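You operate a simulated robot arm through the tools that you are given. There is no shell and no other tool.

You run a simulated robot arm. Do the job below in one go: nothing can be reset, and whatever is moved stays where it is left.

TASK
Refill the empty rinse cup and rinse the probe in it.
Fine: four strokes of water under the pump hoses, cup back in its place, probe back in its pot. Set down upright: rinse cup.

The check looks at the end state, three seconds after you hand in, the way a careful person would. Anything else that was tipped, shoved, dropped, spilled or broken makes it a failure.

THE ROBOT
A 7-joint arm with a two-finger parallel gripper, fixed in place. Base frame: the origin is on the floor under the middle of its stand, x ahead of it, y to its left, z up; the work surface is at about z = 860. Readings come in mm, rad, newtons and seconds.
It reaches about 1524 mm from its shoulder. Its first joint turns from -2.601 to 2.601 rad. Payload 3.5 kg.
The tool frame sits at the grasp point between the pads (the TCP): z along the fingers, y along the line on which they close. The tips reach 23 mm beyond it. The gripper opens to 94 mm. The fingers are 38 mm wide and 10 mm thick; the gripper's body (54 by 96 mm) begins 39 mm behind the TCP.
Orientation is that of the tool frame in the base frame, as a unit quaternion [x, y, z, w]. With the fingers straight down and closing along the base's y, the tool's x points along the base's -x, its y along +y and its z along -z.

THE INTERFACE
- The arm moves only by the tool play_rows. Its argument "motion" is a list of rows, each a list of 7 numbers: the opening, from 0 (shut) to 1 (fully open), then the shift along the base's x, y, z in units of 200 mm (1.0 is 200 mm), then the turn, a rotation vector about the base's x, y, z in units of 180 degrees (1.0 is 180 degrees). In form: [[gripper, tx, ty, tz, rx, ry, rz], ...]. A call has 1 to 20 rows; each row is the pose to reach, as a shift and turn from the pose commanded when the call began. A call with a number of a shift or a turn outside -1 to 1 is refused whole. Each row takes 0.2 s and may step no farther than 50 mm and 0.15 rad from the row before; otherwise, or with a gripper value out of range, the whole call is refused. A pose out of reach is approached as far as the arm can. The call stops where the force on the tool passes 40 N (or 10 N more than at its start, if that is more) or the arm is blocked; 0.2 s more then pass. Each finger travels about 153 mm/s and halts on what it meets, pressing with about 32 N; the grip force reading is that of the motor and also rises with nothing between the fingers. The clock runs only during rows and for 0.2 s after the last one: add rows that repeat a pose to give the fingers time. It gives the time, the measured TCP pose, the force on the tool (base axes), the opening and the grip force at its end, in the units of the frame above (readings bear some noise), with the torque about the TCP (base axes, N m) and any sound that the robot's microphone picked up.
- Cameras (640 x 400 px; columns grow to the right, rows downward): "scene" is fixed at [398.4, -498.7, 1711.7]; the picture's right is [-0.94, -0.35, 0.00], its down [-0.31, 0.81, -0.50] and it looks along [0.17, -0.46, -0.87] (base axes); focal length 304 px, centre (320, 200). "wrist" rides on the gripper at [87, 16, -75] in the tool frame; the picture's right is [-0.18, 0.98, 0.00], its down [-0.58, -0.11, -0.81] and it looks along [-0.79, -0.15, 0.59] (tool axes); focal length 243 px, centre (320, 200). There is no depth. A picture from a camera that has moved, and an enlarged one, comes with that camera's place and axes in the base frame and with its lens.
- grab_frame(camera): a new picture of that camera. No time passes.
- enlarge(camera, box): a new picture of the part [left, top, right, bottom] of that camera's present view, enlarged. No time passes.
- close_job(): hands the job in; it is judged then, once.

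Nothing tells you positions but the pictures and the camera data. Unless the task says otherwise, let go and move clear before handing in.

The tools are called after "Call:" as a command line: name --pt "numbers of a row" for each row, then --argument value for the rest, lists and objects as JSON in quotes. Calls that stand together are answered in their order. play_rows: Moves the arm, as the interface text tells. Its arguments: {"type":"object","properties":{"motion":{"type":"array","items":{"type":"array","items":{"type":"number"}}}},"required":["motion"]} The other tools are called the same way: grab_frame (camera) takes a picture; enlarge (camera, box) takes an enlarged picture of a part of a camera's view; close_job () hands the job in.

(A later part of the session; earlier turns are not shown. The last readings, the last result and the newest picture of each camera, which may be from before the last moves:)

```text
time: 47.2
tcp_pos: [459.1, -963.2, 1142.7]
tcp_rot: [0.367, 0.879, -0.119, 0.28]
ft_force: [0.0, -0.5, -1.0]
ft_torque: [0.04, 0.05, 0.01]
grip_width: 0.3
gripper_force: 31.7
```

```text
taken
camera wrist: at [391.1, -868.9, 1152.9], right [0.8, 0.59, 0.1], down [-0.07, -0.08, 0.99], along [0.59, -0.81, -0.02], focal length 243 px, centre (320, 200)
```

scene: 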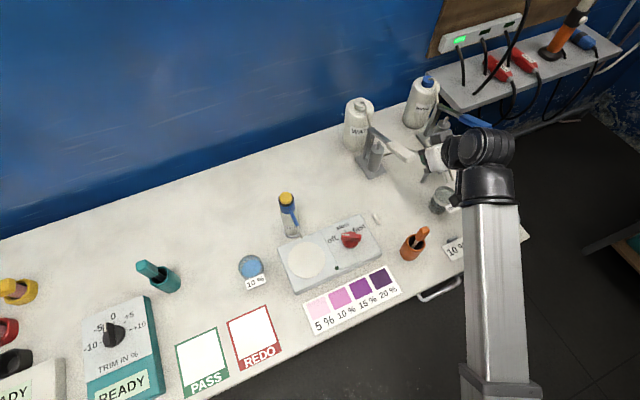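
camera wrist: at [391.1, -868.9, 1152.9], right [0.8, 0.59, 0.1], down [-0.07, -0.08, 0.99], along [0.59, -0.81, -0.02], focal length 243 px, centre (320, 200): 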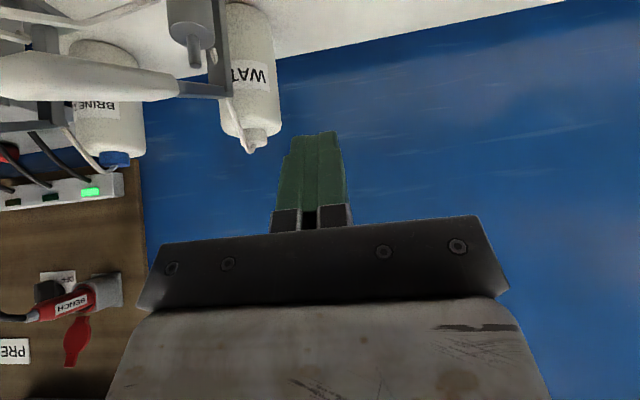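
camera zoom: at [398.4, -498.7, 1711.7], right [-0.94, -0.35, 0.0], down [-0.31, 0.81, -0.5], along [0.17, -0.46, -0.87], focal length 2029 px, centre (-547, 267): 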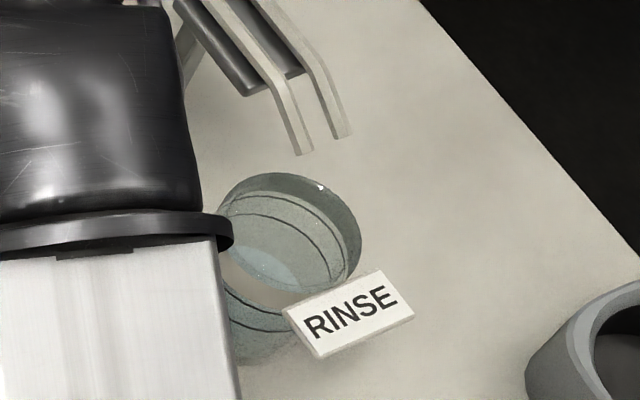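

There looks to be a shallow layer of water. I'll uncover the cup a bit more to be sure.

Call:
play_rows --pt "0 0.15 0.15 0 0 0 0" --pt "0 0.3 0.3 0 0 0 0" --pt "0 0.3 0.3 0 0 0 0"

Call:
enlarge --camera "scene" --box '[425, 165, 475, 215]'

```text
time: 48.0
tcp_pos: [519.4, -902.2, 1141.2]
tcp_rot: [0.365, 0.88, -0.119, 0.281]
ft_force: [0.5, -0.1, -0.3]
ft_torque: [-0.01, 0.0, 0.0]
grip_width: 0.3
gripper_force: 31.7
```

```text
8.00 times, centred on (450, 190) of scene
camera zoom: at [398.4, -498.7, 1711.7], right [-0.94, -0.35, 0.0], down [-0.31, 0.81, -0.5], along [0.17, -0.46, -0.87], focal length 2434 px, centre (-720, 280)
```

zoom: 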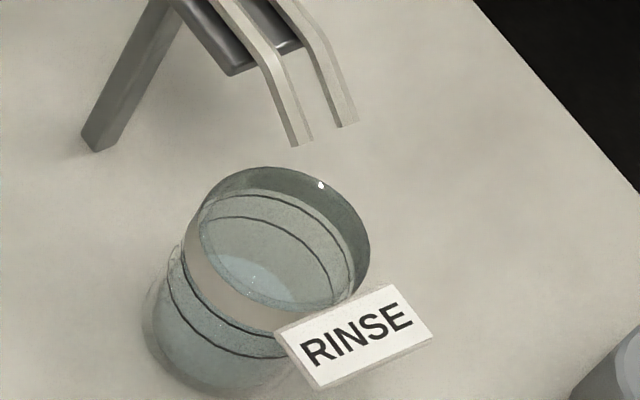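

Yes, there is a shallow layer of water in the cup after one stroke, and it fell inside. I'll return over the lever for three more full strokes.

Call:
play_rows --pt "0 -0.17 -0.17 0 0 0 0" --pt "0 -0.34 -0.34 0 0 0 0" --pt "0 -0.51 -0.51 0 0 0 0" --pt "0 -0.66 -0.655 0 0 0 0" --pt "0 -0.762 -0.75 0 0 0 0" --pt "0 -0.762 -0.75 -0.1 0 0 0" --pt "0 -0.762 -0.75 -0.1 0 0 0"

Call:
grab_frame --camera "wrist"

```text
time: 49.6
tcp_pos: [366.9, -1052.9, 1119.3]
tcp_rot: [0.365, 0.88, -0.118, 0.281]
ft_force: [0.4, 0.1, -0.7]
ft_torque: [0.01, 0.02, -0.01]
grip_width: 0.1
gripper_force: 32.0
```

```text
taken
camera wrist: at [296.7, -959.9, 1129.9], right [0.8, 0.59, 0.1], down [-0.07, -0.08, 0.99], along [0.59, -0.81, -0.02], focal length 243 px, centre (320, 200)
```

wrist: 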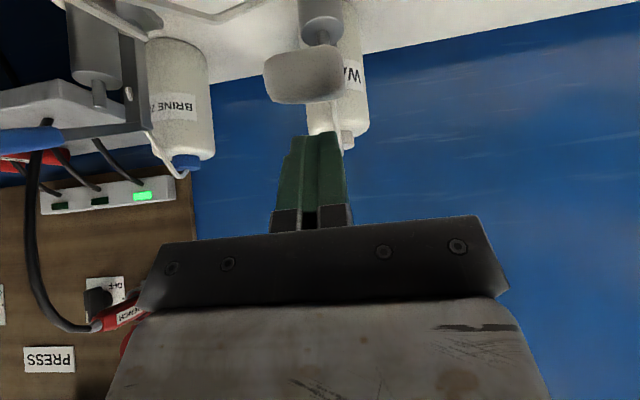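

Back over the lever. Stroke two: press fully to just at the stop, hold, and release.

Call:
play_rows --pt "0 0 0 -0.1 0 0 0" --pt "0 0 0 -0.2 0 0 0" --pt "0 0 0 -0.3 0 0 0" --pt "0 0 0 -0.4 0 0 0" --pt "0 0 0 -0.48 0 0 0" --pt "0 0 0 -0.54 0 0 0" --pt "0 0 0 -0.57 0 0 0" --pt "0 0 0 -0.575 0 0 0" --pt "0 0 0 -0.575 0 0 0"

```text
time: 51.6
tcp_pos: [365.7, -1052.1, 1007.1]
tcp_rot: [0.365, 0.879, -0.119, 0.282]
ft_force: [2.6, 1.9, 17.9]
ft_torque: [0.07, -0.09, -0.02]
grip_width: 0.0
gripper_force: 31.7
```

Full press reached the stop at 18 N. Releasing.

Call:
play_rows --pt "0 0 0 0.1 0 0 0" --pt "0 0 0 0.22 0 0 0" --pt "0 0 0 0.34 0 0 0" --pt "0 0 0 0.46 0 0 0" --pt "0 0 0 0.575 0 0 0" --pt "0 0 0 0.575 0 0 0" --pt "0 0 0 0.575 0 0 0"

Call:
enlarge --camera "scene" --box '[340, 90, 480, 220]'

Call:
enlarge --camera "scene" --box '[415, 170, 465, 220]'

```text
time: 53.2
tcp_pos: [364.9, -1052.8, 1120.6]
tcp_rot: [0.365, 0.88, -0.117, 0.281]
ft_force: [0.5, 0.6, -0.5]
ft_torque: [-0.01, 0.03, -0.01]
grip_width: 0.0
gripper_force: 32.0
```

```text
3.08 times, centred on (410, 155) of scene
camera zoom: at [398.4, -498.7, 1711.7], right [-0.94, -0.35, 0.0], down [-0.31, 0.81, -0.5], along [0.17, -0.46, -0.87], focal length 936 px, centre (43, 338)
```

zoom: 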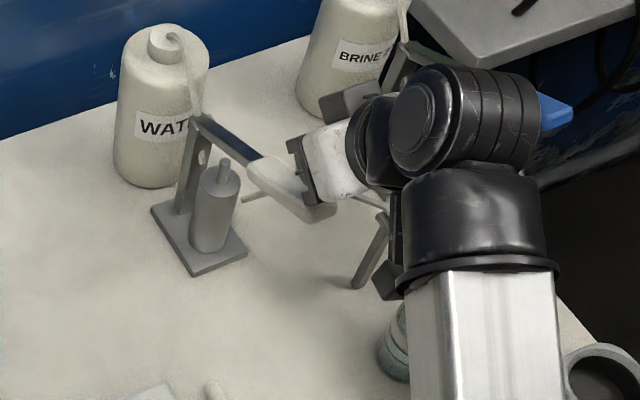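

```text
8.00 times, centred on (440, 195) of scene
camera zoom: at [398.4, -498.7, 1711.7], right [-0.94, -0.35, 0.0], down [-0.31, 0.81, -0.5], along [0.17, -0.46, -0.87], focal length 2434 px, centre (-640, 240)
```

zoom: 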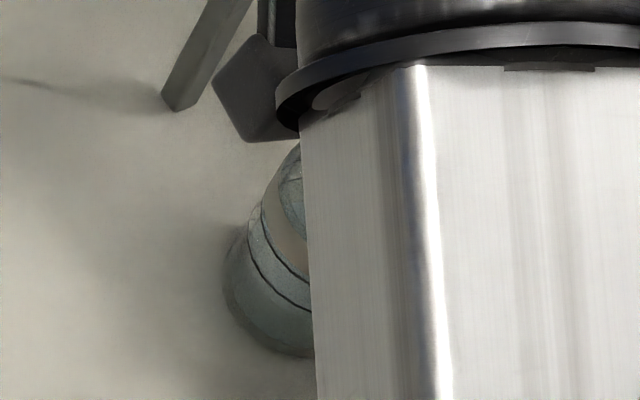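

Lever back up. I'll uncover the cup to compare the level after stroke two.

Call:
play_rows --pt "0 0 0 0.1 0 0 0" --pt "0 0.17 0.17 0.1 0 0 0" --pt "0 0.34 0.34 0.1 0 0 0" --pt "0 0.51 0.51 0.1 0 0 0" --pt "0 0.68 0.68 0.1 0 0 0" --pt "0 0.75 0.75 0.1 0 0 0" --pt "0 0.75 0.75 0.1 0 0 0"

Call:
enlarge --camera "scene" --box '[425, 165, 475, 215]'

```text
time: 54.8
tcp_pos: [515.3, -903.2, 1141.7]
tcp_rot: [0.365, 0.88, -0.118, 0.281]
ft_force: [-0.4, 0.4, 0.3]
ft_torque: [0.01, -0.01, 0.02]
grip_width: 0.0
gripper_force: 31.8
```

```text
8.00 times, centred on (450, 190) of scene
camera zoom: at [398.4, -498.7, 1711.7], right [-0.94, -0.35, 0.0], down [-0.31, 0.81, -0.5], along [0.17, -0.46, -0.87], focal length 2434 px, centre (-720, 280)
```

zoom: 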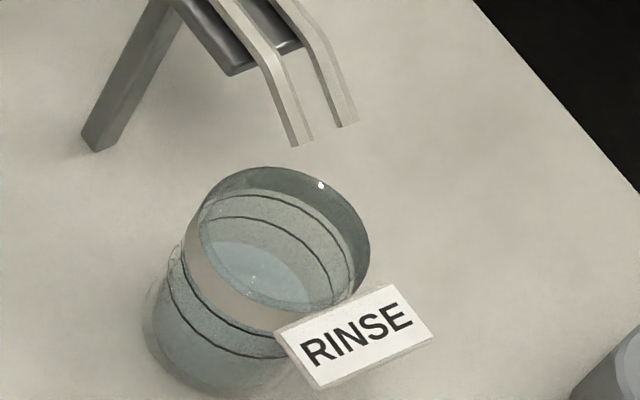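

The level rose by an even step, so two strokes are in. Returning for strokes three and four.

Call:
play_rows --pt "0 -0.17 -0.17 0 0 0 0" --pt "0 -0.34 -0.34 0 0 0 0" --pt "0 -0.51 -0.51 0 0 0 0" --pt "0 -0.66 -0.66 0 0 0 0" --pt "0 -0.75 -0.75 0 0 0 0" --pt "0 -0.75 -0.75 -0.1 0 0 0" --pt "0 -0.75 -0.75 -0.1 0 0 0"

Call:
play_rows --pt "0 0 0 -0.1 0 0 0" --pt "0 0 0 -0.2 0 0 0" --pt "0 0 0 -0.3 0 0 0" --pt "0 0 0 -0.4 0 0 0" --pt "0 0 0 -0.48 0 0 0" --pt "0 0 0 -0.54 0 0 0" --pt "0 0 0 -0.57 0 0 0" --pt "0 0 0 -0.575 0 0 0" --pt "0 0 0 -0.575 0 0 0"

Call:
play_rows --pt "0 0 0 0.1 0 0 0" --pt "0 0 0 0.22 0 0 0" --pt "0 0 0 0.34 0 0 0" --pt "0 0 0 0.46 0 0 0" --pt "0 0 0 0.575 0 0 0" --pt "0 0 0 0.575 0 0 0" --pt "0 0 0 0.575 0 0 0"

Call:
grab_frame --camera "wrist"

```text
time: 56.4
tcp_pos: [365.5, -1050.7, 1121.1]
tcp_rot: [0.365, 0.879, -0.119, 0.282]
ft_force: [-0.7, -0.3, -0.4]
ft_torque: [-0.01, 0.01, 0.02]
grip_width: 0.0
gripper_force: 32.1
```

```text
time: 58.4
tcp_pos: [365.6, -1051.2, 1006.0]
tcp_rot: [0.364, 0.88, -0.118, 0.282]
ft_force: [1.9, -1.6, 17.1]
ft_torque: [0.0, -0.01, -0.02]
grip_width: 0.1
gripper_force: 31.6
```

```text
time: 60.0
tcp_pos: [366.4, -1053.8, 1121.0]
tcp_rot: [0.365, 0.88, -0.118, 0.281]
ft_force: [0.1, 0.2, 0.4]
ft_torque: [0.01, 0.0, -0.01]
grip_width: 0.0
gripper_force: 32.1
```

```text
taken
camera wrist: at [297.4, -960.4, 1131.2], right [0.8, 0.59, 0.1], down [-0.07, -0.08, 0.99], along [0.59, -0.81, -0.02], focal length 243 px, centre (320, 200)
```

wrist: 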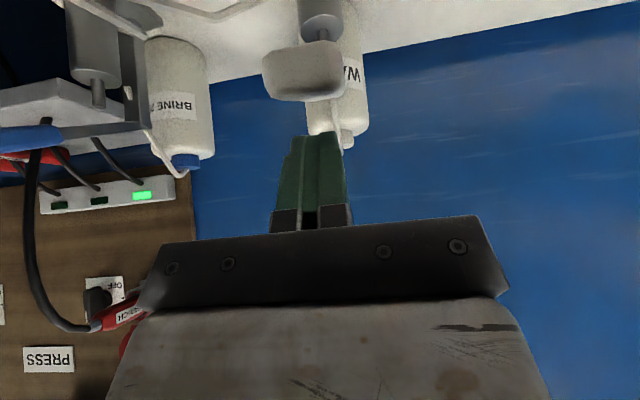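

Stroke three is complete and the lever is back up. Stroke four now, then I'll check the level.

Call:
play_rows --pt "0 0 0 -0.1 0 0 0" --pt "0 0 0 -0.2 0 0 0" --pt "0 0 0 -0.3 0 0 0" --pt "0 0 0 -0.4 0 0 0" --pt "0 0 0 -0.48 0 0 0" --pt "0 0 0 -0.54 0 0 0" --pt "0 0 0 -0.57 0 0 0" --pt "0 0 0 -0.575 0 0 0" --pt "0 0 0 -0.575 0 0 0"

Call:
play_rows --pt "0 0 0 0.1 0 0 0" --pt "0 0 0 0.22 0 0 0" --pt "0 0 0 0.34 0 0 0" --pt "0 0 0 0.46 0 0 0" --pt "0 0 0 0.575 0 0 0" --pt "0 0 0 0.675 0 0 0" --pt "0 0.15 0.15 0.675 0 0 0" --pt "0 0.32 0.32 0.675 0 0 0" --pt "0 0.49 0.49 0.675 0 0 0" --pt "0 0.66 0.66 0.675 0 0 0" --pt "0 0.75 0.75 0.675 0 0 0" --pt "0 0.75 0.75 0.675 0 0 0"

Call:
enlarge --camera "scene" --box '[425, 165, 475, 215]'

Call:
grab_frame --camera "scene"

```text
time: 62.0
tcp_pos: [367.1, -1053.0, 1007.4]
tcp_rot: [0.365, 0.879, -0.118, 0.283]
ft_force: [4.7, 1.2, 22.6]
ft_torque: [0.05, -0.11, -0.02]
grip_width: 0.0
gripper_force: 31.8
```

```text
time: 64.6
tcp_pos: [515.8, -903.0, 1140.7]
tcp_rot: [0.366, 0.879, -0.119, 0.282]
ft_force: [0.9, 0.1, -0.7]
ft_torque: [0.03, -0.03, -0.01]
grip_width: 0.0
gripper_force: 32.4
```

```text
8.00 times, centred on (450, 190) of scene
camera zoom: at [398.4, -498.7, 1711.7], right [-0.94, -0.35, 0.0], down [-0.31, 0.81, -0.5], along [0.17, -0.46, -0.87], focal length 2434 px, centre (-720, 280)
```

zoom: 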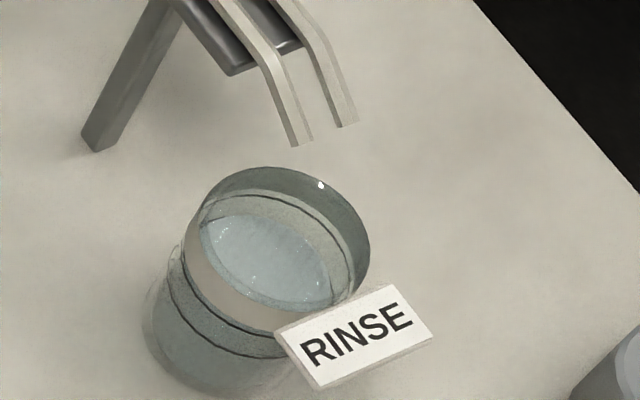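

```text
taken
```

scene: 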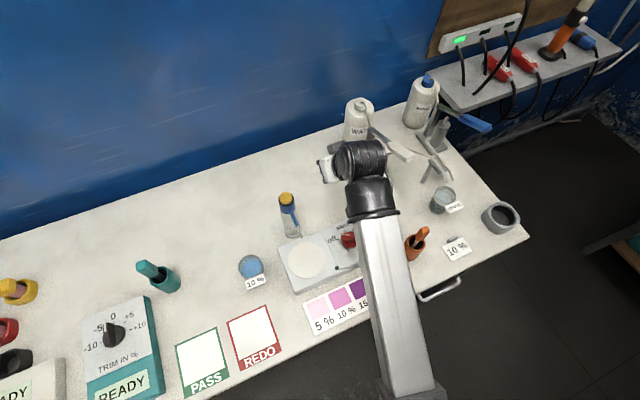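

The level now sits at the lower mark, an even four steps, and all the water landed in the cup. I'll go back around to the front of the hoses with the hand open to collect it.

Call:
play_rows --pt "0 -0.14 0.14 0 0 0 0" --pt "0 -0.28 0.28 0 0 0 0" --pt "0 -0.42 0.42 0 0 0 0" --pt "0 -0.541 0.541 0 0 0 0" --pt "0 -0.7 0.38 0 0 0 0" --pt "0 -0.85 0.23 0 0 0 0" --pt "0 -1 0.082 0 0 0 0" --pt "0 -1 0.082 0 0 0 0"

Call:
play_rows --pt "0 -0.17 -0.11 0 0 0 0" --pt "0 -0.34 -0.23 0 0 0 0" --pt "0 -0.51 -0.345 0 0 0 0" --pt "0.5 -0.68 -0.46 0 0 0 0" --pt "1 -0.84 -0.568 0 0 0 0" --pt "1 -0.84 -0.568 -0.1 0 0 0" --pt "1 -0.84 -0.568 -0.1 0 0 0"

Call:
grab_frame --camera "wrist"

```text
time: 66.4
tcp_pos: [316.7, -884.6, 1140.1]
tcp_rot: [0.365, 0.88, -0.119, 0.28]
ft_force: [0.5, 0.5, 1.2]
ft_torque: [0.03, 0.04, 0.02]
grip_width: 0.0
gripper_force: 32.1
```

```text
time: 68.0
tcp_pos: [147.3, -998.9, 1121.7]
tcp_rot: [0.364, 0.88, -0.118, 0.281]
ft_force: [-0.1, 0.4, -0.4]
ft_torque: [0.0, -0.02, 0.02]
grip_width: 93.9
gripper_force: 0.0
```

```text
taken
camera wrist: at [79.0, -905.5, 1131.3], right [0.8, 0.59, 0.1], down [-0.07, -0.08, 0.99], along [0.59, -0.81, -0.02], focal length 243 px, centre (320, 200)
```

wrist: 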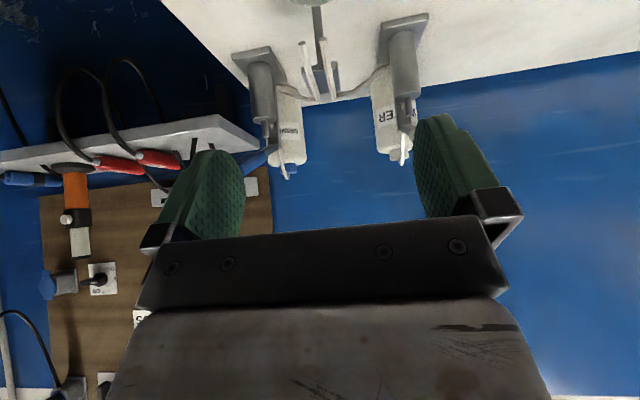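

Descending in front of the cup.

Call:
play_rows --pt "1 0 0 -0.24 0 0 0" --pt "1 0 0 -0.48 0 0 0" --pt "1 0 0 -0.7 0 0 0" --pt "1 0 0 -0.88 0 0 0" --pt "1 0 0 -0.98 0 0 0" --pt "1 0 0 -0.98 0 0 0"

Call:
grab_frame --camera "wrist"

Call:
enlarge --camera "scene" --box '[400, 140, 520, 240]'

```text
time: 69.4
tcp_pos: [148.2, -1001.3, 924.6]
tcp_rot: [0.365, 0.879, -0.119, 0.282]
ft_force: [0.3, -0.2, 0.9]
ft_torque: [-0.01, 0.01, 0.01]
grip_width: 94.3
gripper_force: 0.1
```

```text
taken
camera wrist: at [79.2, -907.7, 935.5], right [0.8, 0.59, 0.1], down [-0.07, -0.08, 0.99], along [0.59, -0.81, -0.02], focal length 243 px, centre (320, 200)
```

wrist: 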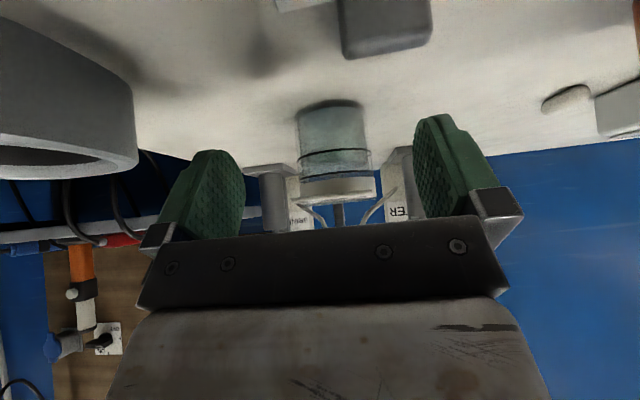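

```text
4.00 times, centred on (460, 190) of scene
camera zoom: at [398.4, -498.7, 1711.7], right [-0.94, -0.35, 0.0], down [-0.31, 0.81, -0.5], along [0.17, -0.46, -0.87], focal length 1217 px, centre (-240, 240)
```

zoom: 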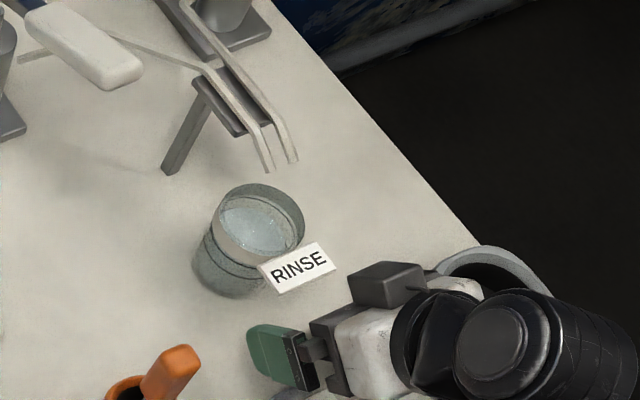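

The cup is centred between the fingers. Moving forward around it, then down to grip height.

Call:
play_rows --pt "1 0.1 -0.1 0 0 0 0" --pt "1 0.2 -0.2 0 0 0 0" --pt "1 0.2915 -0.292 0 0 0 0" --pt "1 0.2915 -0.292 -0.022 0 0 0" --pt "1 0.2915 -0.292 -0.022 0 0 0"

Call:
grab_frame --camera "wrist"

```text
time: 70.6
tcp_pos: [205.8, -1058.3, 919.3]
tcp_rot: [0.365, 0.88, -0.118, 0.281]
ft_force: [-0.4, -0.7, -0.1]
ft_torque: [-0.02, -0.01, 0.01]
grip_width: 93.8
gripper_force: 0.1
```

```text
taken
camera wrist: at [137.0, -966.4, 929.8], right [0.8, 0.59, 0.1], down [-0.07, -0.08, 0.99], along [0.59, -0.81, -0.02], focal length 243 px, centre (320, 200)
```

wrist: 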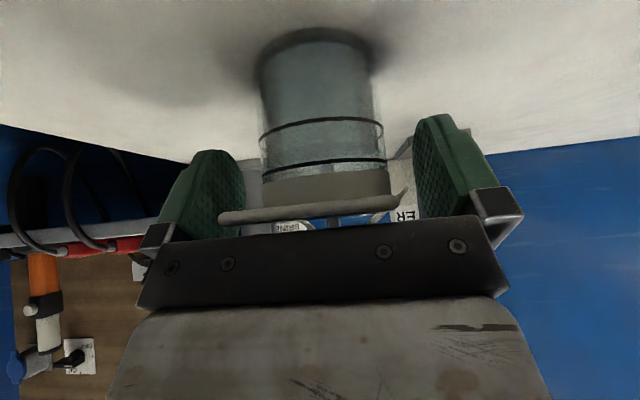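

Slight lateral correction (about 2 mm), then a gentle close and a small lift.

Call:
play_rows --pt "1 0.008 0.008 0 0 0 0" --pt "0.85 0.008 0.008 0 0 0 0" --pt "0.75 0.008 0.008 0 0 0 0" --pt "0.7 0.008 0.008 0 0 0 0" --pt "0.66 0.008 0.008 0 0 0 0" --pt "0.6 0.008 0.008 0 0 0 0" --pt "0.5 0.008 0.008 0 0 0 0" --pt "0.5 0.008 0.008 0 0 0 0" --pt "0.5 0.008 0.008 0 0 0 0" --pt "0.5 0.008 0.008 0.015 0 0 0" --pt "0.5 0.008 0.008 0.03 0 0 0" --pt "0.5 0.008 0.008 0.045 0 0 0" --pt "0.5 0.008 0.008 0.045 0 0 0"

Call:
grab_frame --camera "wrist"

Call:
enlarge --camera "scene" --box '[420, 140, 520, 220]'

```text
time: 73.4
tcp_pos: [207.5, -1056.6, 928.0]
tcp_rot: [0.365, 0.88, -0.118, 0.281]
ft_force: [0.0, -0.5, -2.4]
ft_torque: [-0.01, 0.03, -0.04]
grip_width: 61.8
gripper_force: 32.0
```

```text
taken
camera wrist: at [138.8, -963.4, 938.8], right [0.8, 0.59, 0.1], down [-0.07, -0.08, 0.99], along [0.59, -0.81, -0.02], focal length 243 px, centre (320, 200)
```

wrist: 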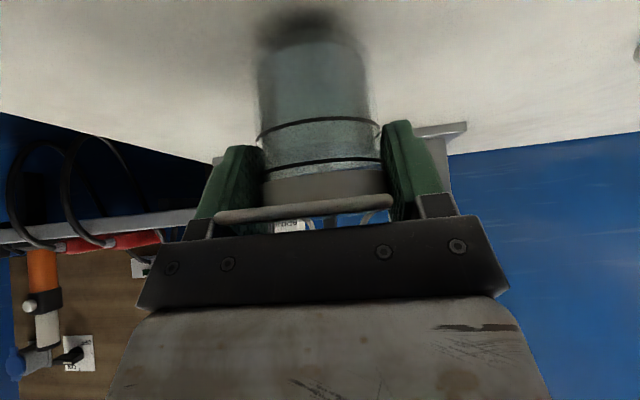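

```text
5.00 times, centred on (470, 180) of scene
camera zoom: at [398.4, -498.7, 1711.7], right [-0.94, -0.35, 0.0], down [-0.31, 0.81, -0.5], along [0.17, -0.46, -0.87], focal length 1522 px, centre (-430, 300)
```

zoom: 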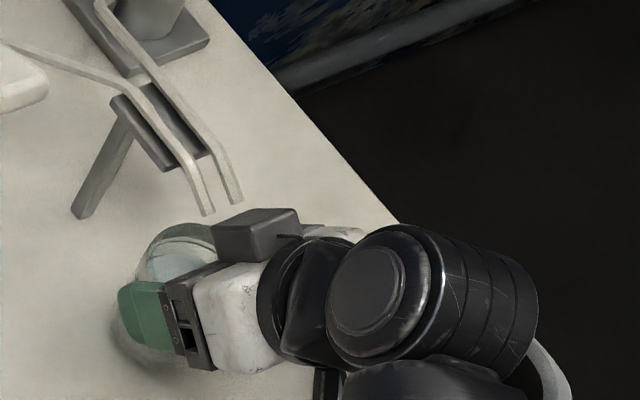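

Held securely and lifted. Now I'll retreat smoothly from under the hoses and lift, slowly enough not to slosh.

Call:
play_rows --pt "0.5 -0.0177 0.0177 0 0 0 0" --pt "0.5 -0.053 0.053 0 0 0 0" --pt "0.5 -0.0955 0.0955 0 0 0 0" --pt "0.5 -0.138 0.138 0 0 0 0" --pt "0.5 -0.177 0.177 0 0 0 0" --pt "0.5 -0.2015 0.2015 0 0 0 0" --pt "0.5 -0.212 0.212 0.0 0 0 0" --pt "0.5 -0.212 0.212 0.025 0 0 0" --pt "0.5 -0.212 0.212 0.075 0 0 0" --pt "0.5 -0.212 0.212 0.15 0 0 0" --pt "0.5 -0.212 0.212 0.25 0 0 0" --pt "0.5 -0.212 0.212 0.36 0 0 0" --pt "0.5 -0.212 0.212 0.47 0 0 0" --pt "0.5 -0.212 0.212 0.57 0 0 0" --pt "0.5 -0.212 0.212 0.65 0 0 0" --pt "0.5 -0.212 0.212 0.71 0 0 0" --pt "0.5 -0.212 0.212 0.735 0 0 0" --pt "0.5 -0.212 0.212 0.74 0 0 0"

Call:
grab_frame --camera "wrist"

Call:
grab_frame --camera "scene"

```text
time: 77.2
tcp_pos: [165.0, -1013.9, 1077.4]
tcp_rot: [0.364, 0.88, -0.118, 0.28]
ft_force: [0.3, -1.0, -2.4]
ft_torque: [0.02, 0.0, -0.01]
grip_width: 61.4
gripper_force: 32.4
```

```text
taken
camera wrist: at [96.1, -921.4, 1088.2], right [0.8, 0.59, 0.1], down [-0.07, -0.08, 0.99], along [0.59, -0.81, -0.02], focal length 243 px, centre (320, 200)
```

wrist: 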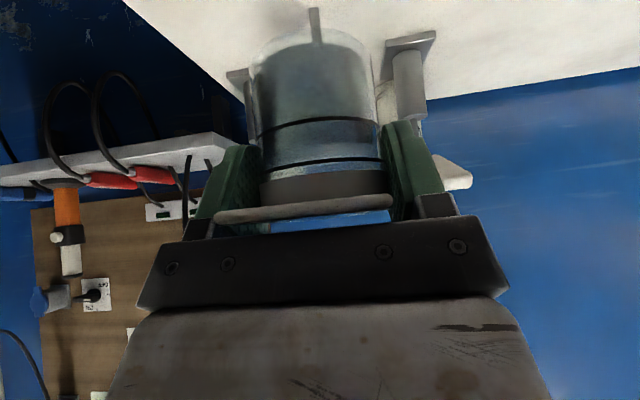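

```text
taken
```

scene: 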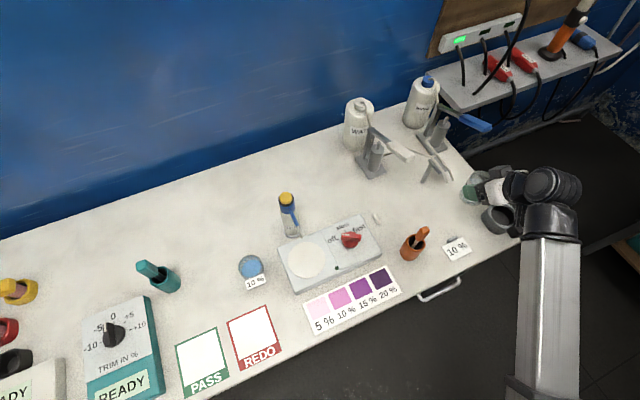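

Steady. Now I'll retrace the carry path smoothly, first around the orange stick.

Call:
play_rows --pt "0.5 0.03 0.0225 0 0 0 0" --pt "0.5 0.09 0.065 0 0 0 0" --pt "0.5 0.17 0.12 0 0 0 0" --pt "0.5 0.28 0.15 0 0 0 0" --pt "0.5 0.4 0.185 0 0 0 0" --pt "0.5 0.52 0.22 0 0 0 0" --pt "0.5 0.63 0.255 0 0 0 0" --pt "0.5 0.72 0.32 0 0 0 0" --pt "0.5 0.8 0.4025 0 0 0 0" --pt "0.5 0.88 0.4825 0 0 0 0" --pt "0.5 0.94 0.5425 0 0 0 0" --pt "0.5 0.975 0.5775 0 0 0 0" --pt "0.5 0.98 0.58 0 0 0 0"

Call:
grab_frame --camera "wrist"

```text
time: 80.0
tcp_pos: [361.2, -898.7, 1077.1]
tcp_rot: [0.365, 0.88, -0.118, 0.28]
ft_force: [0.3, 1.0, -1.5]
ft_torque: [0.03, 0.0, 0.0]
grip_width: 61.8
gripper_force: 32.1
```

```text
taken
camera wrist: at [292.9, -805.6, 1087.2], right [0.8, 0.59, 0.1], down [-0.07, -0.08, 0.99], along [0.59, -0.81, -0.02], focal length 243 px, centre (320, 200)
```

wrist: 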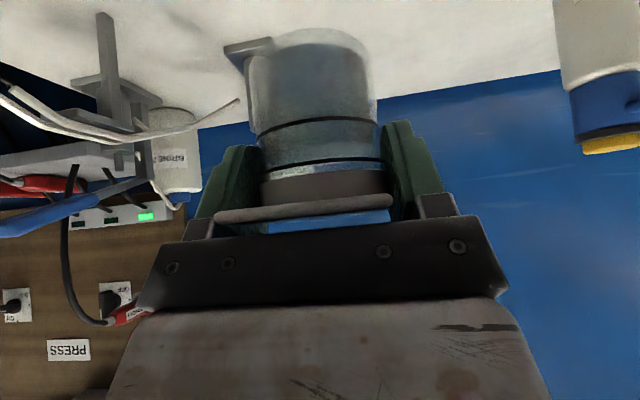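

Continuing toward the middle of the bench, keeping clear of the DROPS nozzle.

Call:
play_rows --pt "0.5 0.015 0.025 0 0 0 0" --pt "0.5 0.05 0.085 0 0 0 0" --pt "0.5 0.1 0.175 0 0 0 0" --pt "0.5 0.155 0.28 0 0 0 0" --pt "0.5 0.215 0.395 0 0 0 0" --pt "0.5 0.275 0.51 0 0 0 0" --pt "0.5 0.33 0.61 0 0 0 0" --pt "0.5 0.4 0.685 0 0 0 0" --pt "0.5 0.475 0.76 0 0 0 0" --pt "0.5 0.55 0.835 0 0 0 0" --pt "0.5 0.615 0.9 0 0 0 0" --pt "0.5 0.665 0.95 0 0 0 0" --pt "0.5 0.7 0.985 0 0 0 0" --pt "0.5 0.7 0.985 0 0 0 0"

Call:
grab_frame --camera "wrist"

```text
time: 83.0
tcp_pos: [501.5, -699.6, 1076.9]
tcp_rot: [0.365, 0.879, -0.118, 0.281]
ft_force: [1.0, 0.1, -1.5]
ft_torque: [0.06, 0.02, 0.01]
grip_width: 61.4
gripper_force: 32.1
```

```text
taken
camera wrist: at [432.4, -607.6, 1086.8], right [0.8, 0.59, 0.1], down [-0.07, -0.08, 0.99], along [0.59, -0.81, -0.02], focal length 243 px, centre (320, 200)
```

wrist: 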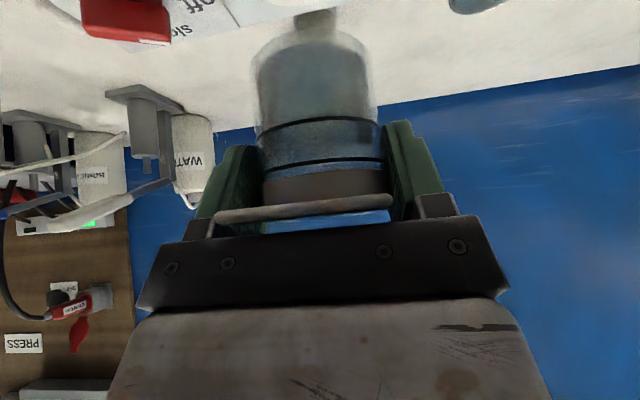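

Next leg, to the front of the cup's home spot.

Call:
play_rows --pt "0.5 0.02 0.02 0 0 0 0" --pt "0.5 0.06 0.06 0 0 0 0" --pt "0.5 0.125 0.125 0 0 0 0" --pt "0.5 0.205 0.205 0 0 0 0" --pt "0.5 0.29 0.29 0 0 0 0" --pt "0.5 0.38 0.38 0 0 0 0" --pt "0.5 0.47 0.47 0 0 0 0" --pt "0.5 0.56 0.56 0 0 0 0" --pt "0.5 0.65 0.65 0 0 0 0" --pt "0.5 0.735 0.735 0 0 0 0" --pt "0.5 0.805 0.805 0 0 0 0" --pt "0.5 0.86 0.86 0 0 0 0" --pt "0.5 0.9 0.9 0 0 0 0" --pt "0.5 0.918 0.918 0 0 0 0" --pt "0.5 0.918 0.918 0 0 0 0"

Call:
grab_frame --camera "wrist"

Call:
grab_frame --camera "scene"

```text
time: 86.2
tcp_pos: [684.6, -517.7, 1076.9]
tcp_rot: [0.365, 0.88, -0.118, 0.281]
ft_force: [0.1, -0.4, -2.6]
ft_torque: [0.02, 0.04, 0.01]
grip_width: 61.6
gripper_force: 32.2
```

```text
taken
camera wrist: at [615.9, -424.9, 1088.1], right [0.8, 0.59, 0.1], down [-0.07, -0.08, 0.99], along [0.59, -0.81, -0.02], focal length 243 px, centre (320, 200)
```

wrist: 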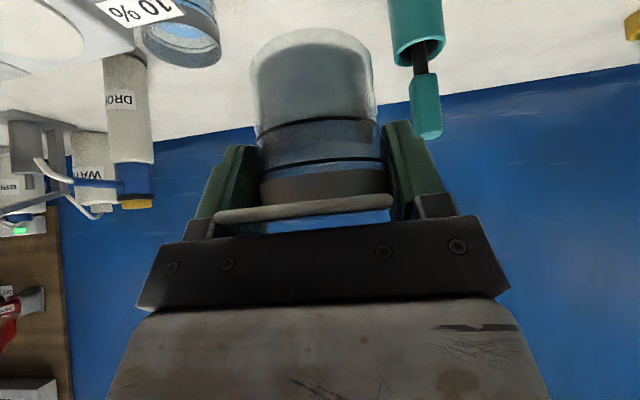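

```text
taken
```

scene: 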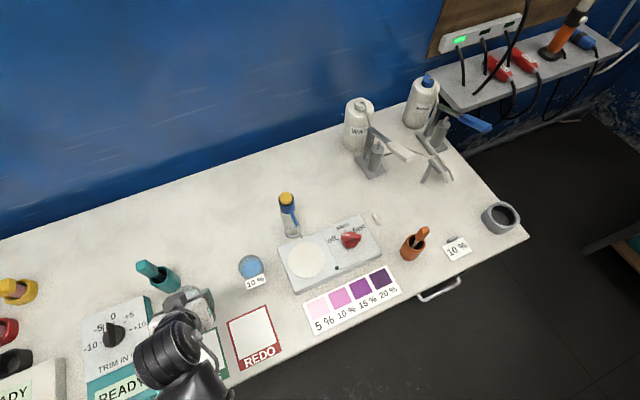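

Moving forward over the home spot and lowering to about 10 mm above the bench.

Call:
play_rows --pt "0.5 0.02 -0.02 0 0 0 0" --pt "0.5 0.0625 -0.06 0 0 0 0" --pt "0.5 0.12 -0.1175 0 0 0 0" --pt "0.5 0.18 -0.175 0 0 0 0" --pt "0.5 0.22 -0.215 0 0 0 0" --pt "0.5 0.239 -0.23 0 0 0 0" --pt "0.5 0.239 -0.23 -0.025 0 0 0" --pt "0.5 0.239 -0.23 -0.075 0 0 0" --pt "0.5 0.239 -0.23 -0.16 0 0 0" --pt "0.5 0.239 -0.23 -0.26 0 0 0" --pt "0.5 0.239 -0.23 -0.36 0 0 0" --pt "0.5 0.239 -0.23 -0.46 0 0 0" --pt "0.5 0.239 -0.23 -0.56 0 0 0" --pt "0.5 0.239 -0.23 -0.64 0 0 0" --pt "0.5 0.239 -0.23 -0.69 0 0 0" --pt "0.5 0.239 -0.23 -0.72 0 0 0" --pt "0.5 0.239 -0.23 -0.735 0 0 0" --pt "0.5 0.239 -0.23 -0.735 0 0 0"

Call:
grab_frame --camera "wrist"

Call:
enlarge --camera "scene" --box '[110, 220, 290, 350]'

```text
time: 90.0
tcp_pos: [732.0, -563.2, 930.5]
tcp_rot: [0.365, 0.88, -0.119, 0.281]
ft_force: [-0.5, 0.1, -1.9]
ft_torque: [-0.01, 0.02, 0.0]
grip_width: 61.4
gripper_force: 32.0
```

```text
taken
camera wrist: at [663.6, -470.4, 940.5], right [0.8, 0.59, 0.1], down [-0.07, -0.08, 0.99], along [0.59, -0.81, -0.02], focal length 243 px, centre (320, 200)
```

wrist: 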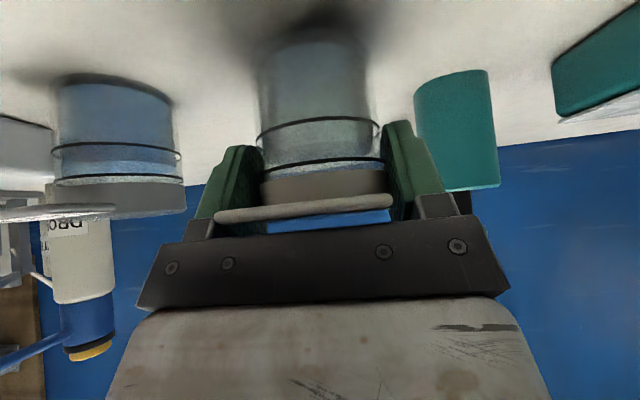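

```text
3.08 times, centred on (200, 285) of scene
camera zoom: at [398.4, -498.7, 1711.7], right [-0.94, -0.35, 0.0], down [-0.31, 0.81, -0.5], along [0.17, -0.46, -0.87], focal length 936 px, centre (689, -62)
```

zoom: 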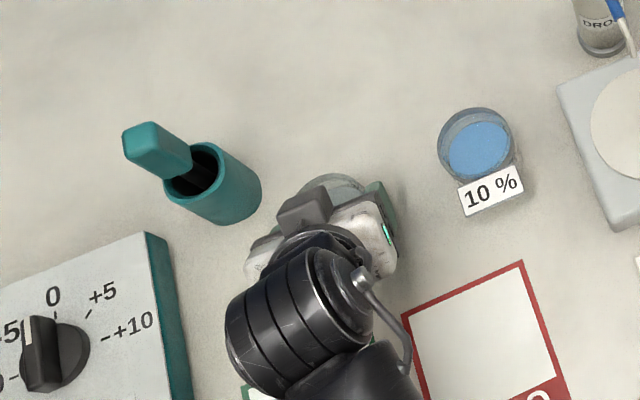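

Lowering the last centimetre gently to feel the bench.

Call:
play_rows --pt "0.5 0 0 -0.015 0 0 0" --pt "0.5 0 0 -0.03 0 0 0" --pt "0.5 0 0 -0.04 0 0 0" --pt "0.5 0 0 -0.047 0 0 0" --pt "0.5 0 0 -0.05 0 0 0" --pt "0.5 0 0 -0.05 0 0 0"

```text
time: 91.4
tcp_pos: [732.7, -562.8, 920.4]
tcp_rot: [0.365, 0.879, -0.119, 0.282]
ft_force: [0.2, -0.6, 2.5]
ft_torque: [0.05, -0.13, -0.01]
grip_width: 61.7
gripper_force: 31.9
```

The cup is touching the bench (force turned positive). Opening the fingers gently.

Call:
play_rows --pt "0.5 0 0 -0.001 0 0 0" --pt "0.62 0 0 -0.001 0 0 0" --pt "0.68 0 0 -0.001 0 0 0" --pt "0.75 0 0 -0.001 0 0 0" --pt "0.85 0 0 -0.001 0 0 0" --pt "1 0 0 -0.001 0 0 0" --pt "1 0 0 -0.001 0 0 0"

Call:
grab_frame --camera "wrist"

```text
time: 93.0
tcp_pos: [732.6, -562.7, 919.8]
tcp_rot: [0.365, 0.88, -0.118, 0.28]
ft_force: [-0.1, -0.2, -0.1]
ft_torque: [-0.01, -0.05, -0.01]
grip_width: 94.1
gripper_force: 0.1
```

```text
taken
camera wrist: at [663.7, -470.4, 930.3], right [0.8, 0.59, 0.1], down [-0.07, -0.08, 0.99], along [0.59, -0.81, -0.02], focal length 243 px, centre (320, 200)
```

wrist: 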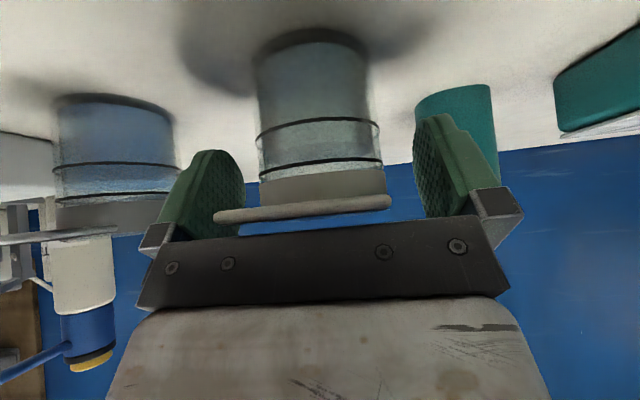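

Released upright. I'll lift straight up and back off, then check the cup's place.

Call:
play_rows --pt "1 0 0 0.06 0 0 0" --pt "1 0 0 0.2 0 0 0" --pt "1 0 0 0.4 0 0 0" --pt "1 0 0 0.6 0 0 0" --pt "1 -0.15 0.15 0.7 0 0 0" --pt "1 -0.3 0.3 0.75 0 0 0" --pt "1 -0.3 0.3 0.75 0 0 0"

Call:
grab_frame --camera "wrist"

Call:
enlarge --camera "scene" --box '[110, 220, 290, 350]'

Call:
enlarge --camera "wrist" --box '[240, 0, 460, 170]'

```text
time: 94.6
tcp_pos: [672.6, -503.7, 1070.5]
tcp_rot: [0.365, 0.88, -0.117, 0.281]
ft_force: [0.3, 0.4, -0.3]
ft_torque: [-0.03, -0.01, 0.01]
grip_width: 93.8
gripper_force: 0.0
```

```text
taken
camera wrist: at [603.9, -410.4, 1079.9], right [0.8, 0.59, 0.1], down [-0.07, -0.08, 0.99], along [0.59, -0.81, -0.02], focal length 243 px, centre (320, 200)
```

wrist: 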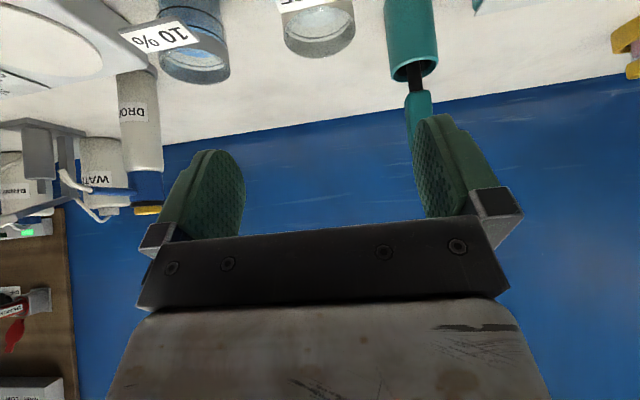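

```text
3.08 times, centred on (200, 285) of scene
camera zoom: at [398.4, -498.7, 1711.7], right [-0.94, -0.35, 0.0], down [-0.31, 0.81, -0.5], along [0.17, -0.46, -0.87], focal length 936 px, centre (689, -62)
```

zoom: 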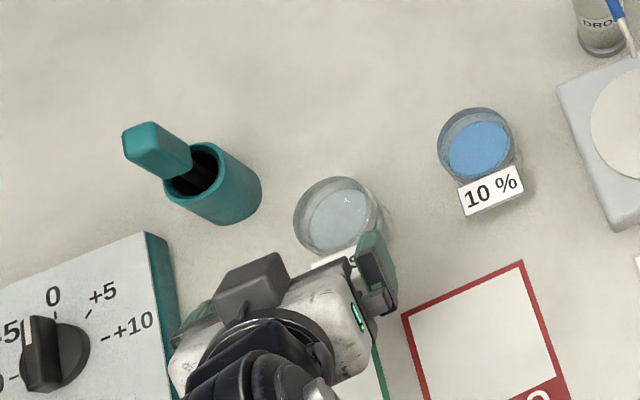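

```text
2.35 times, centred on (350, 85) of wrist
camera zoom: at [603.9, -410.4, 1079.9], right [0.8, 0.59, 0.1], down [-0.07, -0.08, 0.99], along [0.59, -0.81, -0.02], focal length 571 px, centre (249, 471)
```

zoom: 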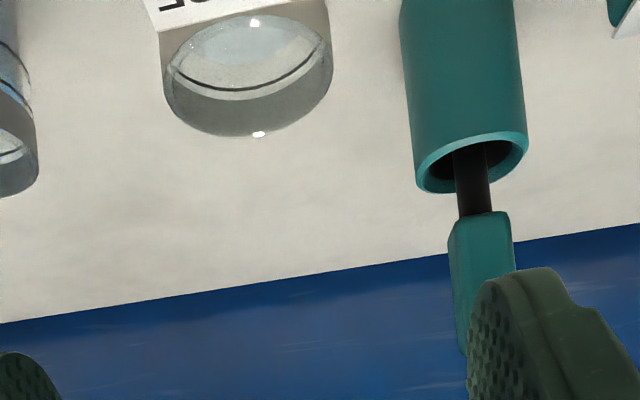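

The cup is home with its water. Next is the probe: I'll narrow the fingers so they don't block the view, and zoom in on the handle.

Call:
play_rows --pt "0.6 0 0 0 0 0 0" --pt "0.5 0.05 -0.05 0.1 0 0 0" --pt "0.5 0.05 -0.05 0.15 0 0 0" --pt "0.5 0.05 -0.05 0.15 0 0 0"

Call:
enlarge --camera "wrist" --box '[370, 0, 470, 150]'

Call:
enlarge --camera "scene" --box '[120, 245, 200, 305]'

```text
time: 95.6
tcp_pos: [681.4, -513.5, 1099.0]
tcp_rot: [0.365, 0.88, -0.118, 0.281]
ft_force: [-0.1, -0.2, 0.2]
ft_torque: [0.02, -0.01, 0.0]
grip_width: 47.1
gripper_force: 0.1
```

```text
2.67 times, centred on (420, 75) of wrist
camera zoom: at [613.5, -420.9, 1110.0], right [0.8, 0.59, 0.1], down [-0.07, -0.08, 0.99], along [0.59, -0.81, -0.02], focal length 647 px, centre (53, 533)
```

zoom: 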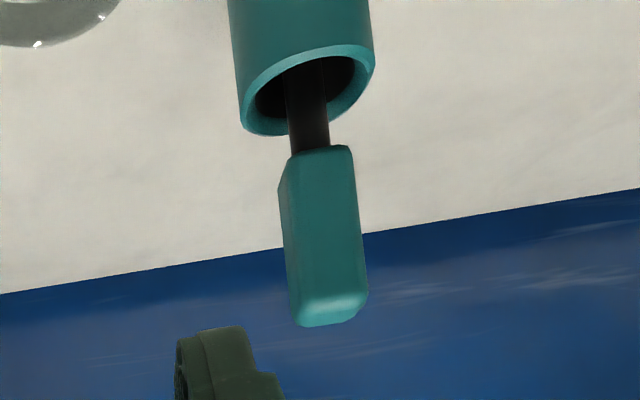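

```text
6.67 times, centred on (160, 275) of scene
camera zoom: at [398.4, -498.7, 1711.7], right [-0.94, -0.35, 0.0], down [-0.31, 0.81, -0.5], along [0.17, -0.46, -0.87], focal length 2029 px, centre (1387, -300)
```

zoom: 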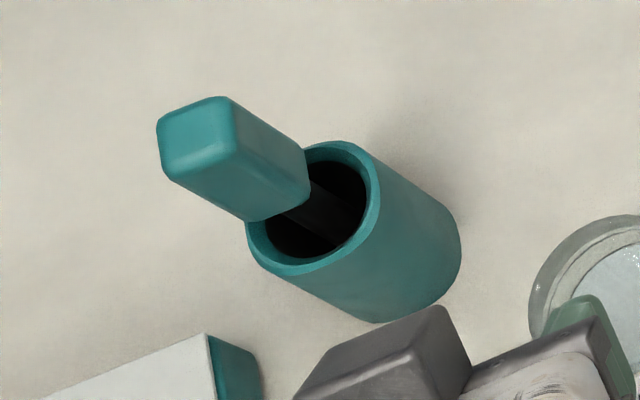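

The probe stands almost vertical in the pot: handle centred at about (860, -554.5), z 965–1026, roughly 24 mm square and aligned with the bench. I'll move above it with the fingers open.

Call:
play_rows --pt "0.8 0.2 -0.045 0 0 0 0" --pt "1 0.4 -0.09 0.02 0 0 0" --pt "1 0.6 -0.135 0.02 0 0 0" --pt "1 0.78 -0.18 0.02 0 0 0" --pt "1 0.892 -0.2045 0.02 0 0 0" --pt "1 0.892 -0.2045 0.02 0 0 0"

Call:
grab_frame --camera "wrist"

Call:
enlarge --camera "scene" --box '[90, 200, 250, 320]'

```text
time: 97.0
tcp_pos: [860.9, -552.9, 1106.0]
tcp_rot: [0.365, 0.88, -0.118, 0.281]
ft_force: [0.9, 0.6, 0.9]
ft_torque: [-0.04, 0.0, 0.04]
grip_width: 94.2
gripper_force: 0.0
```

```text
taken
camera wrist: at [791.9, -460.5, 1114.9], right [0.8, 0.59, 0.1], down [-0.07, -0.08, 0.99], along [0.59, -0.81, -0.02], focal length 243 px, centre (320, 200)
```

wrist: 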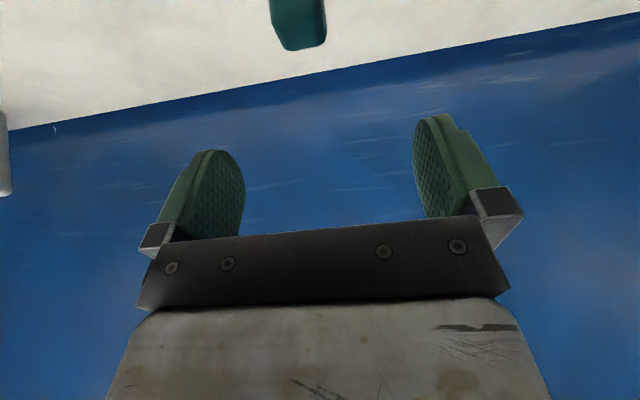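

```text
3.33 times, centred on (170, 260) of scene
camera zoom: at [398.4, -498.7, 1711.7], right [-0.94, -0.35, 0.0], down [-0.31, 0.81, -0.5], along [0.17, -0.46, -0.87], focal length 1014 px, centre (820, 0)
```

zoom: 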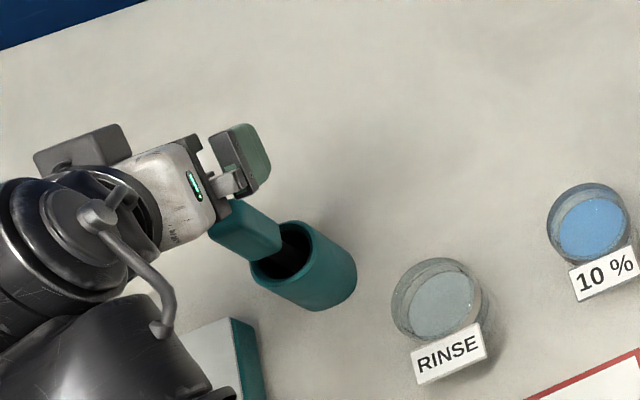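

I'll zoom in on the handle in the wrist view to verify the alignment.

Call:
enlarge --camera "wrist" --box '[240, 0, 360, 75]'

Call:
enlarge --camera "scene" --box '[130, 230, 200, 290]'

```text
5.33 times, centred on (300, 38) of wrist
camera zoom: at [791.9, -460.5, 1114.9], right [0.8, 0.59, 0.1], down [-0.07, -0.08, 0.99], along [0.59, -0.81, -0.02], focal length 1294 px, centre (427, 1067)
```

zoom: 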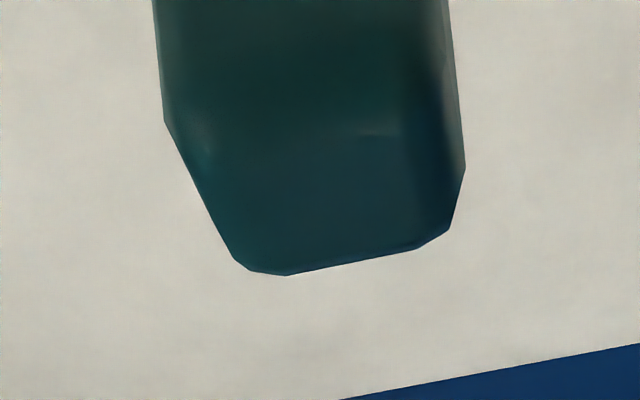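

```text
6.67 times, centred on (165, 260) of scene
camera zoom: at [398.4, -498.7, 1711.7], right [-0.94, -0.35, 0.0], down [-0.31, 0.81, -0.5], along [0.17, -0.46, -0.87], focal length 2029 px, centre (1353, -200)
```

zoom: 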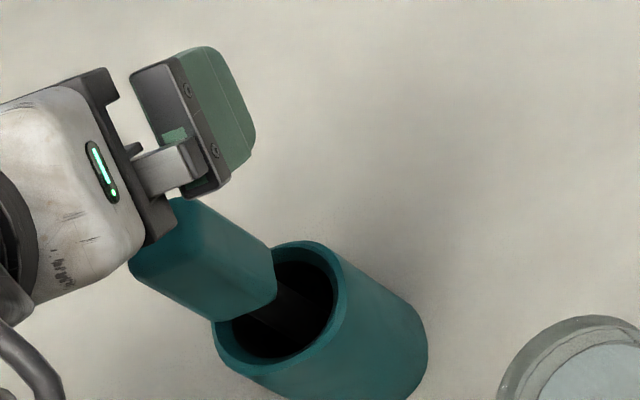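

Alignment is within about a millimetre laterally. Descending over the handle to z≈1002.

Call:
play_rows --pt "1 0.01 -0.01 -0.15 0 0 0" --pt "1 0.01 -0.01 -0.3 0 0 0" --pt "1 0.01 -0.01 -0.42 0 0 0" --pt "1 0.01 -0.01 -0.5 0 0 0" --pt "1 0.01 -0.01 -0.52 0 0 0" --pt "1 0.01 -0.01 -0.52 0 0 0"

Call:
grab_frame --camera "wrist"

Call:
enlarge --camera "scene" --box '[90, 200, 250, 320]'

```text
time: 98.4
tcp_pos: [864.6, -556.1, 999.4]
tcp_rot: [0.365, 0.88, -0.119, 0.282]
ft_force: [-0.3, 0.3, 0.1]
ft_torque: [0.0, 0.01, -0.02]
grip_width: 94.2
gripper_force: 0.1
```

```text
taken
camera wrist: at [794.6, -462.8, 1010.4], right [0.8, 0.59, 0.1], down [-0.07, -0.08, 0.99], along [0.59, -0.81, -0.02], focal length 243 px, centre (320, 200)
```

wrist: 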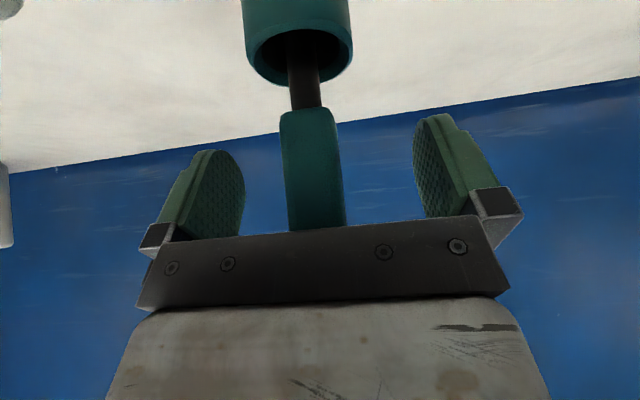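

```text
3.33 times, centred on (170, 260) of scene
camera zoom: at [398.4, -498.7, 1711.7], right [-0.94, -0.35, 0.0], down [-0.31, 0.81, -0.5], along [0.17, -0.46, -0.87], focal length 1014 px, centre (820, 0)
```

zoom: 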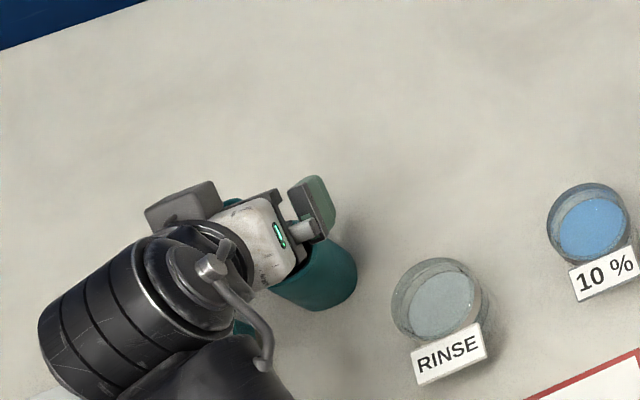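

The handle sits between the fingers, about 2 mm left of centre. I'll correct that and close gently.

Call:
play_rows --pt "0.8 -0.008 -0.008 0 0 0 0" --pt "0.6 -0.008 -0.008 0 0 0 0" --pt "0.45 -0.008 -0.008 0 0 0 0" --pt "0.36 -0.008 -0.008 0 0 0 0" --pt "0.31 -0.008 -0.008 0 0 0 0" --pt "0.27 -0.008 -0.008 0 0 0 0" --pt "0.23 -0.008 -0.008 0 0 0 0" --pt "0.15 -0.008 -0.008 0 0 0 0" --pt "0.1 -0.008 -0.008 0 0 0 0" --pt "0.1 -0.008 -0.008 0 0 0 0"

Call:
grab_frame --camera "wrist"

```text
time: 100.6
tcp_pos: [861.0, -557.2, 999.2]
tcp_rot: [0.365, 0.879, -0.118, 0.281]
ft_force: [0.8, 1.1, 0.0]
ft_torque: [0.02, -0.08, 0.01]
grip_width: 25.5
gripper_force: 32.0
```

```text
taken
camera wrist: at [792.6, -464.8, 1010.4], right [0.8, 0.59, 0.1], down [-0.07, -0.08, 0.99], along [0.59, -0.81, -0.02], focal length 243 px, centre (320, 200)
```

wrist: 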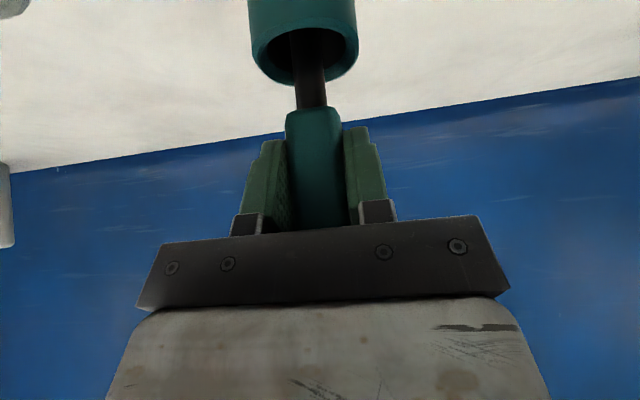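

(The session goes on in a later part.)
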